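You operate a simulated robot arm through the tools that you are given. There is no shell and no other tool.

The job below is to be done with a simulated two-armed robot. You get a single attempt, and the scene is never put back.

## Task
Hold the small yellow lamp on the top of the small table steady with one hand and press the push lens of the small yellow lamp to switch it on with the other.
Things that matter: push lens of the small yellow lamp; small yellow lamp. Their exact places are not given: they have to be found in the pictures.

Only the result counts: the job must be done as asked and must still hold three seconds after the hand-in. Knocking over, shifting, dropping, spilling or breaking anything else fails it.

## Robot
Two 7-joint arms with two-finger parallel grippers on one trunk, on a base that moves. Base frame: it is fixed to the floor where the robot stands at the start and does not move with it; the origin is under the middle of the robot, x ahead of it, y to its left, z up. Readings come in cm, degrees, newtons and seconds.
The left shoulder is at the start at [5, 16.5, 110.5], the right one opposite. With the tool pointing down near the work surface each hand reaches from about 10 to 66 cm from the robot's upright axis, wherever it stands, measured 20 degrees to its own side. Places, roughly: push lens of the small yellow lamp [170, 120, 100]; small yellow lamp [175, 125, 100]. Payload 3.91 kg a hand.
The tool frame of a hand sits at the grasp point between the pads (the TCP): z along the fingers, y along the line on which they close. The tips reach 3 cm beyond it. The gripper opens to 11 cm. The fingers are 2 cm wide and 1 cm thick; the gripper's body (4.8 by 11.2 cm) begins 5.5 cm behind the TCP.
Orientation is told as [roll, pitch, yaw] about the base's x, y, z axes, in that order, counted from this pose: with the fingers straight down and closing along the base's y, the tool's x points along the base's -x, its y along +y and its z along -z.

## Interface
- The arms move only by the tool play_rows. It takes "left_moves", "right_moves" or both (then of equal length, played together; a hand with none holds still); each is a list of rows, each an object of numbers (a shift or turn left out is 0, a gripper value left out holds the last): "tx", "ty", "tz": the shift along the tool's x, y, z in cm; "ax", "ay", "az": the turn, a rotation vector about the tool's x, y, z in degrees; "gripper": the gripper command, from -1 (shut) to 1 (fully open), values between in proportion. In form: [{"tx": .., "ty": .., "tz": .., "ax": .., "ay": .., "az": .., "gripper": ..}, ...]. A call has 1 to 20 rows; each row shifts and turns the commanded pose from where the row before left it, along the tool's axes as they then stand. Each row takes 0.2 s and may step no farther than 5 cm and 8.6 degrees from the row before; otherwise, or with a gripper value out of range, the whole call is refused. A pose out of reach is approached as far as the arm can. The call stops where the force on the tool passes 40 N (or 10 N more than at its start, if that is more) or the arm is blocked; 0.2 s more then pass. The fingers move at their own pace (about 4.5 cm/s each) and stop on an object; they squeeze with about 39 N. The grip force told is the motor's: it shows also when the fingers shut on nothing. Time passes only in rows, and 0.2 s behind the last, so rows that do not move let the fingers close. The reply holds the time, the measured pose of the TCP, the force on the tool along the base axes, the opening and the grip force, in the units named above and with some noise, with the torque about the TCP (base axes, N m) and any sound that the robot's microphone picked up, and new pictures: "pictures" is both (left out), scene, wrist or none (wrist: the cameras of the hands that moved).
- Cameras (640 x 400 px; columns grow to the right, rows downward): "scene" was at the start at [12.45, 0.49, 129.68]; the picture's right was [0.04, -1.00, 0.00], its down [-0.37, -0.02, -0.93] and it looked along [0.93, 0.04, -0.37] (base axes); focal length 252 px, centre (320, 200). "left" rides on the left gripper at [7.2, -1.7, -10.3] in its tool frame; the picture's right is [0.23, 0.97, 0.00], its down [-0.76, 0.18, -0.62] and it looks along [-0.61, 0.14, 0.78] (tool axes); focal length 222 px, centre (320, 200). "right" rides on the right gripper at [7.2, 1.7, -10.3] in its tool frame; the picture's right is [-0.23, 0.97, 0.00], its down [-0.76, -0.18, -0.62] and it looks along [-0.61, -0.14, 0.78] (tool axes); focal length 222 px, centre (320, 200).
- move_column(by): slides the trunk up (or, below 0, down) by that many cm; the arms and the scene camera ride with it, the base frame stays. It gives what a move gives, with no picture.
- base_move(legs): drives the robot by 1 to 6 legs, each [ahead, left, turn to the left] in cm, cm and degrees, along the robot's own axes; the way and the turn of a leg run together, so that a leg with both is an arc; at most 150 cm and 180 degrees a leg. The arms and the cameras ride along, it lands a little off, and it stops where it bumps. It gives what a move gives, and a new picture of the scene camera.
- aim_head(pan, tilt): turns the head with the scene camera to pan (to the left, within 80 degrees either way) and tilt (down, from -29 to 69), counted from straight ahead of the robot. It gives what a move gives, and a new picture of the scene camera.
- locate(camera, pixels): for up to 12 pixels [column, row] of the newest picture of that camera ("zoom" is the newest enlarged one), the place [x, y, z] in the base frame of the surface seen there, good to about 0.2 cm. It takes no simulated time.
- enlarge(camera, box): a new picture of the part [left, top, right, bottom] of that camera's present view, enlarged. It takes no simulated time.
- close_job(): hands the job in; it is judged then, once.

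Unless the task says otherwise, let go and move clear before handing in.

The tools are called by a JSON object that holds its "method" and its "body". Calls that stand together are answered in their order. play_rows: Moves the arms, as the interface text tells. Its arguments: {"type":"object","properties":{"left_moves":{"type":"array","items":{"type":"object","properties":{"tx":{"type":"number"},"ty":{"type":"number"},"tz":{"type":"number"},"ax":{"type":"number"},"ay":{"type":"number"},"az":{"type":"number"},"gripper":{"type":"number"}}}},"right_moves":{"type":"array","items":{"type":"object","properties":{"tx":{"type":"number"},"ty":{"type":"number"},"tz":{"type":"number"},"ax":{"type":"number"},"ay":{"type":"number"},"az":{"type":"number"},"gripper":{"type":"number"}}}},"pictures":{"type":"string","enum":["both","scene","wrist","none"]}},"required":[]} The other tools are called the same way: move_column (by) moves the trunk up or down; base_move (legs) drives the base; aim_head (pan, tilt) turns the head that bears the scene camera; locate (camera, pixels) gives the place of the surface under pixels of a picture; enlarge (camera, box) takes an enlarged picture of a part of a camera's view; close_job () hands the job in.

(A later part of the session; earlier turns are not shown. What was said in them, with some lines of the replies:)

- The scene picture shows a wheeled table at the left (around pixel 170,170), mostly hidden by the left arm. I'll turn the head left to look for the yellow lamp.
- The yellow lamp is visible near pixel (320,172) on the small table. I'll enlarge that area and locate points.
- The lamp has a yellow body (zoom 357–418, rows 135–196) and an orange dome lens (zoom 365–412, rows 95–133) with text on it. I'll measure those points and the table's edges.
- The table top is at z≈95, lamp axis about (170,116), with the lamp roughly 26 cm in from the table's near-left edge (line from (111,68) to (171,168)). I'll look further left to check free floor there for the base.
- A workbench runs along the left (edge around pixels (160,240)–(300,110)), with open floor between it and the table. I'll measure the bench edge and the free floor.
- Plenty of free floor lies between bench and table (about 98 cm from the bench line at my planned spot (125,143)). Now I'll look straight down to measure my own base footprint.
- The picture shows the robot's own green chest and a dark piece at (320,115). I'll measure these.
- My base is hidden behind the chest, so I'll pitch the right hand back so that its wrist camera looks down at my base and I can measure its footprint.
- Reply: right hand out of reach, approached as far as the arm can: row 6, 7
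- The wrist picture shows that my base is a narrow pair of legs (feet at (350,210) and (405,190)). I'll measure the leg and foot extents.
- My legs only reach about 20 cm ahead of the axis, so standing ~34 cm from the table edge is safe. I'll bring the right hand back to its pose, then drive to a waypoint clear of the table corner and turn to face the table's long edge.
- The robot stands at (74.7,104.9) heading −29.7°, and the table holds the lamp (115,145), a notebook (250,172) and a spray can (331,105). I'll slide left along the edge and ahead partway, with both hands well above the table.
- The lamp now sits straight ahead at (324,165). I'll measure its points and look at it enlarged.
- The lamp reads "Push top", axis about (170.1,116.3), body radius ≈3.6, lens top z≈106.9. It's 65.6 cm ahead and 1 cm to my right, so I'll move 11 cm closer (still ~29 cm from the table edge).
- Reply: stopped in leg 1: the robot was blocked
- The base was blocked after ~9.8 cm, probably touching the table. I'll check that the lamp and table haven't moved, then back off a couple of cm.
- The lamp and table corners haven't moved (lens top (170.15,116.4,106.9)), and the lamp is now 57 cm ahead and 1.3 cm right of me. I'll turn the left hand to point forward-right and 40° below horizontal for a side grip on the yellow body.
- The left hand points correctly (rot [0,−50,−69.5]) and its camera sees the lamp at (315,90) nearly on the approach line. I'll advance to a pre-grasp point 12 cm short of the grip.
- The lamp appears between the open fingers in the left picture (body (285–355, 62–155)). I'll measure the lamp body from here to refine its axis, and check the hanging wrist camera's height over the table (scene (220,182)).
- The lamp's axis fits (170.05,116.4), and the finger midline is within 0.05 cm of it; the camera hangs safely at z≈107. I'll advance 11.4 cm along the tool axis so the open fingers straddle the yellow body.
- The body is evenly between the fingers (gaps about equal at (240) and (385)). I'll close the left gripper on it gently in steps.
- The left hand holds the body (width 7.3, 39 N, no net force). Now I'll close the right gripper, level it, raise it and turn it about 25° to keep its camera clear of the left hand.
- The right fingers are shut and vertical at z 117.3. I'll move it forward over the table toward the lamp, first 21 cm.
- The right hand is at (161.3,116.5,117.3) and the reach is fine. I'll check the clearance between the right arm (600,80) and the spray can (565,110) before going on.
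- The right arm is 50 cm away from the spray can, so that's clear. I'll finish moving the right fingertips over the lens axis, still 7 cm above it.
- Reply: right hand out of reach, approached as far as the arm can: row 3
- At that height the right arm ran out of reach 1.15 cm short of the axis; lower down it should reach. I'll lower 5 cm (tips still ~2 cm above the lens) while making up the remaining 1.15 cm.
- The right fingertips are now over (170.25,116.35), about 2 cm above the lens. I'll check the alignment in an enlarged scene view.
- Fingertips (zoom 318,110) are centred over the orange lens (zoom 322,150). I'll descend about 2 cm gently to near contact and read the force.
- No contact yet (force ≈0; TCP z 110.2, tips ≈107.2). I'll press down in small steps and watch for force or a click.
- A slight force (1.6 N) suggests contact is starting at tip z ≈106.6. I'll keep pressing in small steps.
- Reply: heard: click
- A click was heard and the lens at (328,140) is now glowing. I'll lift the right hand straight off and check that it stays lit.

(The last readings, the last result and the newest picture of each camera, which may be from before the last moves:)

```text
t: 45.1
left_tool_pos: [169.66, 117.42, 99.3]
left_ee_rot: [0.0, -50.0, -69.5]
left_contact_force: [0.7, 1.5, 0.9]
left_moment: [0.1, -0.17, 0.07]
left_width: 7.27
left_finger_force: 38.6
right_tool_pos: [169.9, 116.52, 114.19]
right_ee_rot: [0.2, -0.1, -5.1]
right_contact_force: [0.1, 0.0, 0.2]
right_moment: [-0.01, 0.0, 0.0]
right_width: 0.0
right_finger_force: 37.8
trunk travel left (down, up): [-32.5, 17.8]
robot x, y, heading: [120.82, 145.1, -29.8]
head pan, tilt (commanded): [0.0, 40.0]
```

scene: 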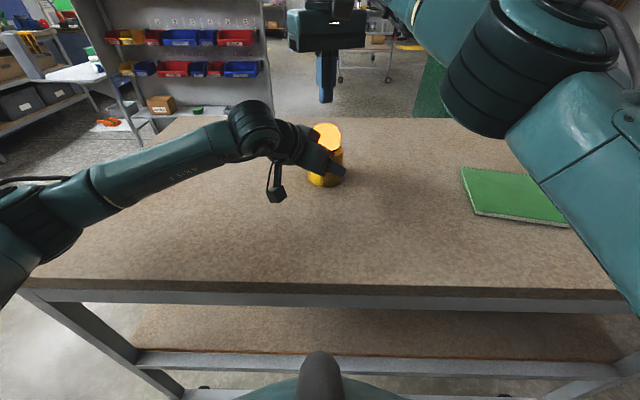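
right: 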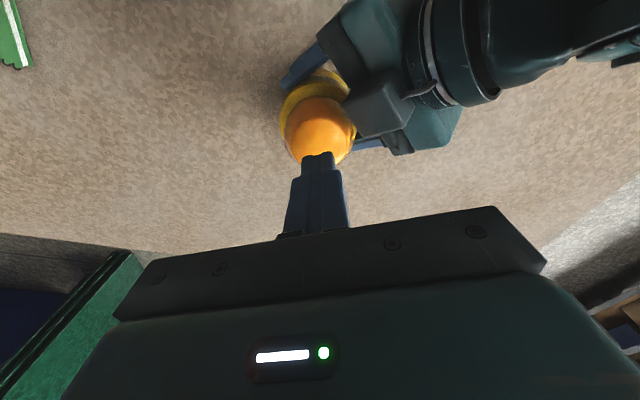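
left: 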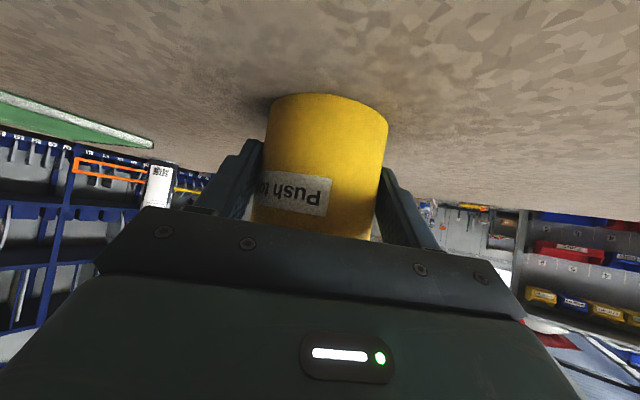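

The right hand is clear; I'll check in an enlarged view whether the lens is still lit.

{"method": "enlarge", "body": {"camera": "scene", "box": [276, 90, 376, 200]}}

```text
3.64 times, centred on (326, 145) of scene
```

zoom: 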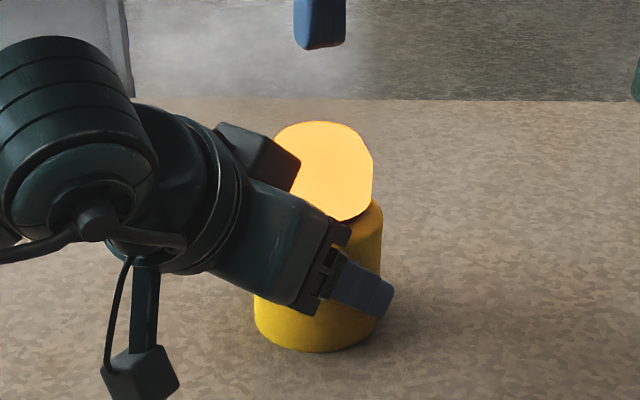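

The lens still glows bright after release. I'll raise and withdraw the right hand the way it came.

{"method": "play_rows", "body": {"right_moves": [{"tz": -1.5, "tx": 1}, {"tz": -1.5, "tx": 2}, {"tx": 3.5, "ty": -0.26}, {"tx": 3.5, "ty": -0.26}, {"tx": 3.5, "ty": -0.26}, {"tx": 3.5, "ty": -0.26}, {"tx": 3.5, "ty": -0.26}, {"tx": 3.5, "ty": -0.26}, {"tx": 3.5, "ty": -0.26}, {}], "pictures": "scene"}}

```text
t: 47.3
left_tool_pos: [169.68, 117.52, 99.43]
left_ee_rot: [0.0, -50.0, -69.7]
left_contact_force: [-0.2, 0.6, -0.7]
left_moment: [0.02, -0.13, -0.02]
left_width: 7.25
left_finger_force: 38.5
right_tool_pos: [142.52, 117.11, 117.02]
right_ee_rot: [0.2, 0.0, -5.1]
right_contact_force: [0.4, 0.2, -0.3]
right_moment: [0.0, -0.01, 0.01]
right_width: 0.02
right_finger_force: 37.2
trunk travel left (down, up): [-32.5, 17.8]
robot x, y, heading: [121.49, 145.6, -29.5]
head pan, tilt (commanded): [0.0, 40.0]
```

scene: 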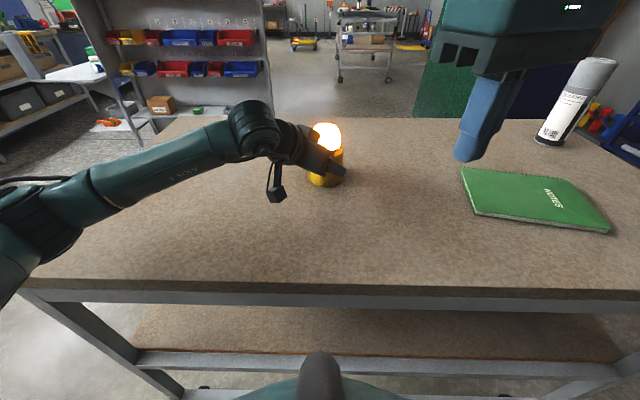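

The right hand is well clear and the lamp still glows at (327,138). Now I'll open the left gripper to release the body.

{"method": "play_rows", "body": {"left_moves": [{"gripper": 0.5}, {"gripper": 1}, {"gripper": 1}, {"gripper": 1}, {"gripper": 1}], "pictures": "wrist"}}

```text
t: 48.5
left_tool_pos: [169.74, 117.52, 99.37]
left_ee_rot: [0.0, -50.0, -69.6]
left_contact_force: [-0.2, -0.4, 0.2]
left_moment: [0.0, -0.02, -0.02]
left_width: 11.03
left_finger_force: 0.1
right_tool_pos: [142.49, 116.91, 117.02]
right_ee_rot: [0.2, -0.1, -5.0]
right_contact_force: [-0.9, -0.1, -0.4]
right_moment: [-0.01, 0.02, 0.01]
right_width: 0.0
right_finger_force: 37.9
trunk travel left (down, up): [-32.5, 17.8]
robot x, y, heading: [121.03, 145.73, -29.8]
head pan, tilt (commanded): [0.0, 40.0]
```

left: 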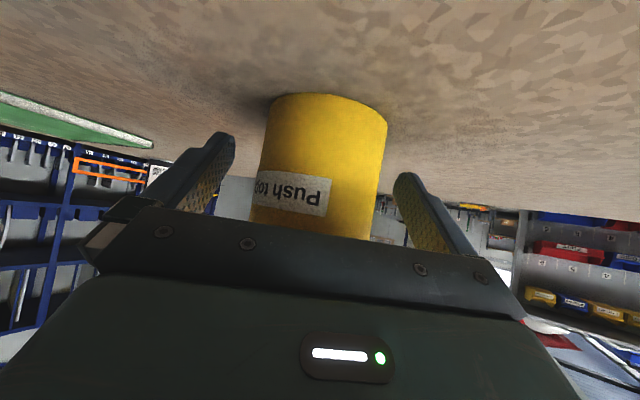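

The fingers are open to 11 cm with clear gaps on both sides of the lamp. I'll back the left hand straight out along its tool axis.

{"method": "play_rows", "body": {"left_moves": [{"tz": -1.5}, {"tz": -2}, {"tz": -2.5}, {"tz": -3}, {"tz": -3.5}, {"tz": -4}, {"tz": -4}, {}], "pictures": "both"}}

```text
t: 50.3
left_tool_pos: [164.22, 131.91, 112.8]
left_ee_rot: [0.1, -49.9, -69.4]
left_contact_force: [1.4, -0.3, -0.4]
left_moment: [0.01, 0.01, 0.01]
left_width: 11.0
left_finger_force: 0.0
right_tool_pos: [142.47, 116.98, 117.04]
right_ee_rot: [0.2, 0.0, -5.0]
right_contact_force: [-0.9, 0.5, -0.7]
right_moment: [0.01, -0.01, -0.02]
right_width: 0.0
right_finger_force: 37.5
trunk travel left (down, up): [-32.5, 17.8]
robot x, y, heading: [121.15, 145.31, -29.7]
head pan, tilt (commanded): [0.0, 40.0]
```

scene: 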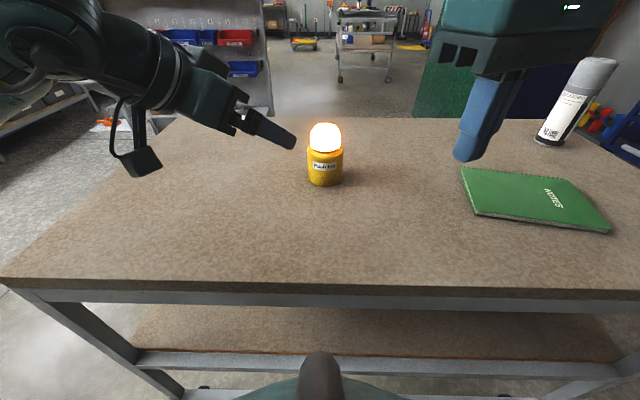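
left: 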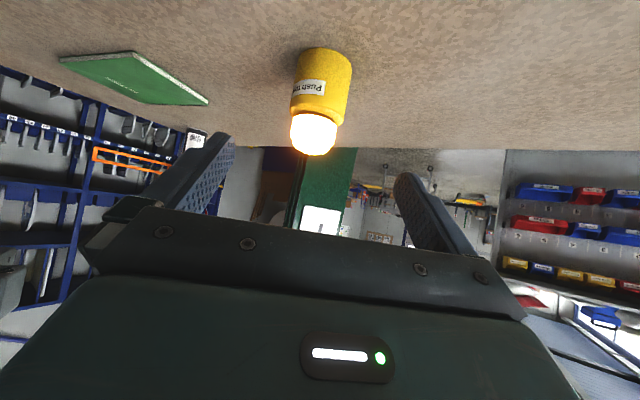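

Both hands are clear and the lamp stands upright and lit at (325,140). I'll confirm that its place is unchanged and wait a moment to check that it stays on.

{"method": "locate", "body": {"camera": "scene", "pixels": [[325, 126], [325, 150], [325, 180], [308, 172], [343, 172]]}}

{"method": "play_rows", "body": {"left_moves": [{"tz": -2}, {"tz": -2}, {}, {}, {}, {}, {}, {}, {}, {}], "pictures": "scene"}}

```text
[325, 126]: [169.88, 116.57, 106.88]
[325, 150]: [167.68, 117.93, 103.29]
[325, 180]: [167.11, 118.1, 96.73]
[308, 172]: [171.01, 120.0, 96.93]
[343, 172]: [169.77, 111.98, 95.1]
```

```text
t: 52.5
left_tool_pos: [163.03, 135.07, 115.37]
left_ee_rot: [0.0, -49.9, -69.6]
left_contact_force: [0.4, 0.5, 1.5]
left_moment: [0.01, -0.02, 0.04]
left_width: 10.99
left_finger_force: 0.0
right_tool_pos: [142.46, 116.83, 117.04]
right_ee_rot: [0.3, -0.2, -5.1]
right_contact_force: [0.2, 0.4, -0.2]
right_moment: [0.0, -0.02, 0.02]
right_width: 0.0
right_finger_force: 37.6
trunk travel left (down, up): [-32.5, 17.8]
robot x, y, heading: [121.17, 145.62, -29.7]
head pan, tilt (commanded): [0.0, 40.0]
```

scene: 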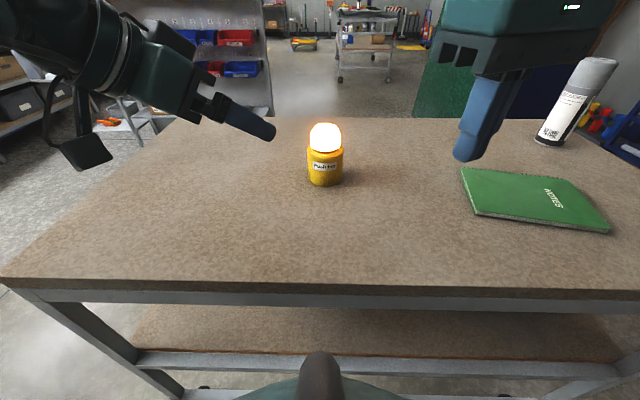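

The lamp is still lit at (325,138), upright and in its original place. The notebook and spray can look undisturbed and both hands are clear, so I'm handing in.

{"method": "close_job", "body": {}}

```text
The job is handed in.
```

The yellow lamp is on. I held its body with the left hand and pressed the lens once with the right. There was a click, the lens lit up, and it was still glowing about nine seconds later when I handed in.

The lamp stands upright where it started, to within the locating accuracy of about 0.2 cm. The notebook and spray can look undisturbed. Both hands were clear of the lamp at hand-in.

While I was driving up, the base was blocked about 30 cm from the table edge, so it probably touched the table. I checked afterwards, and the lamp and the table corner I measured had not moved. I then backed off 1.5 cm before using the arms.
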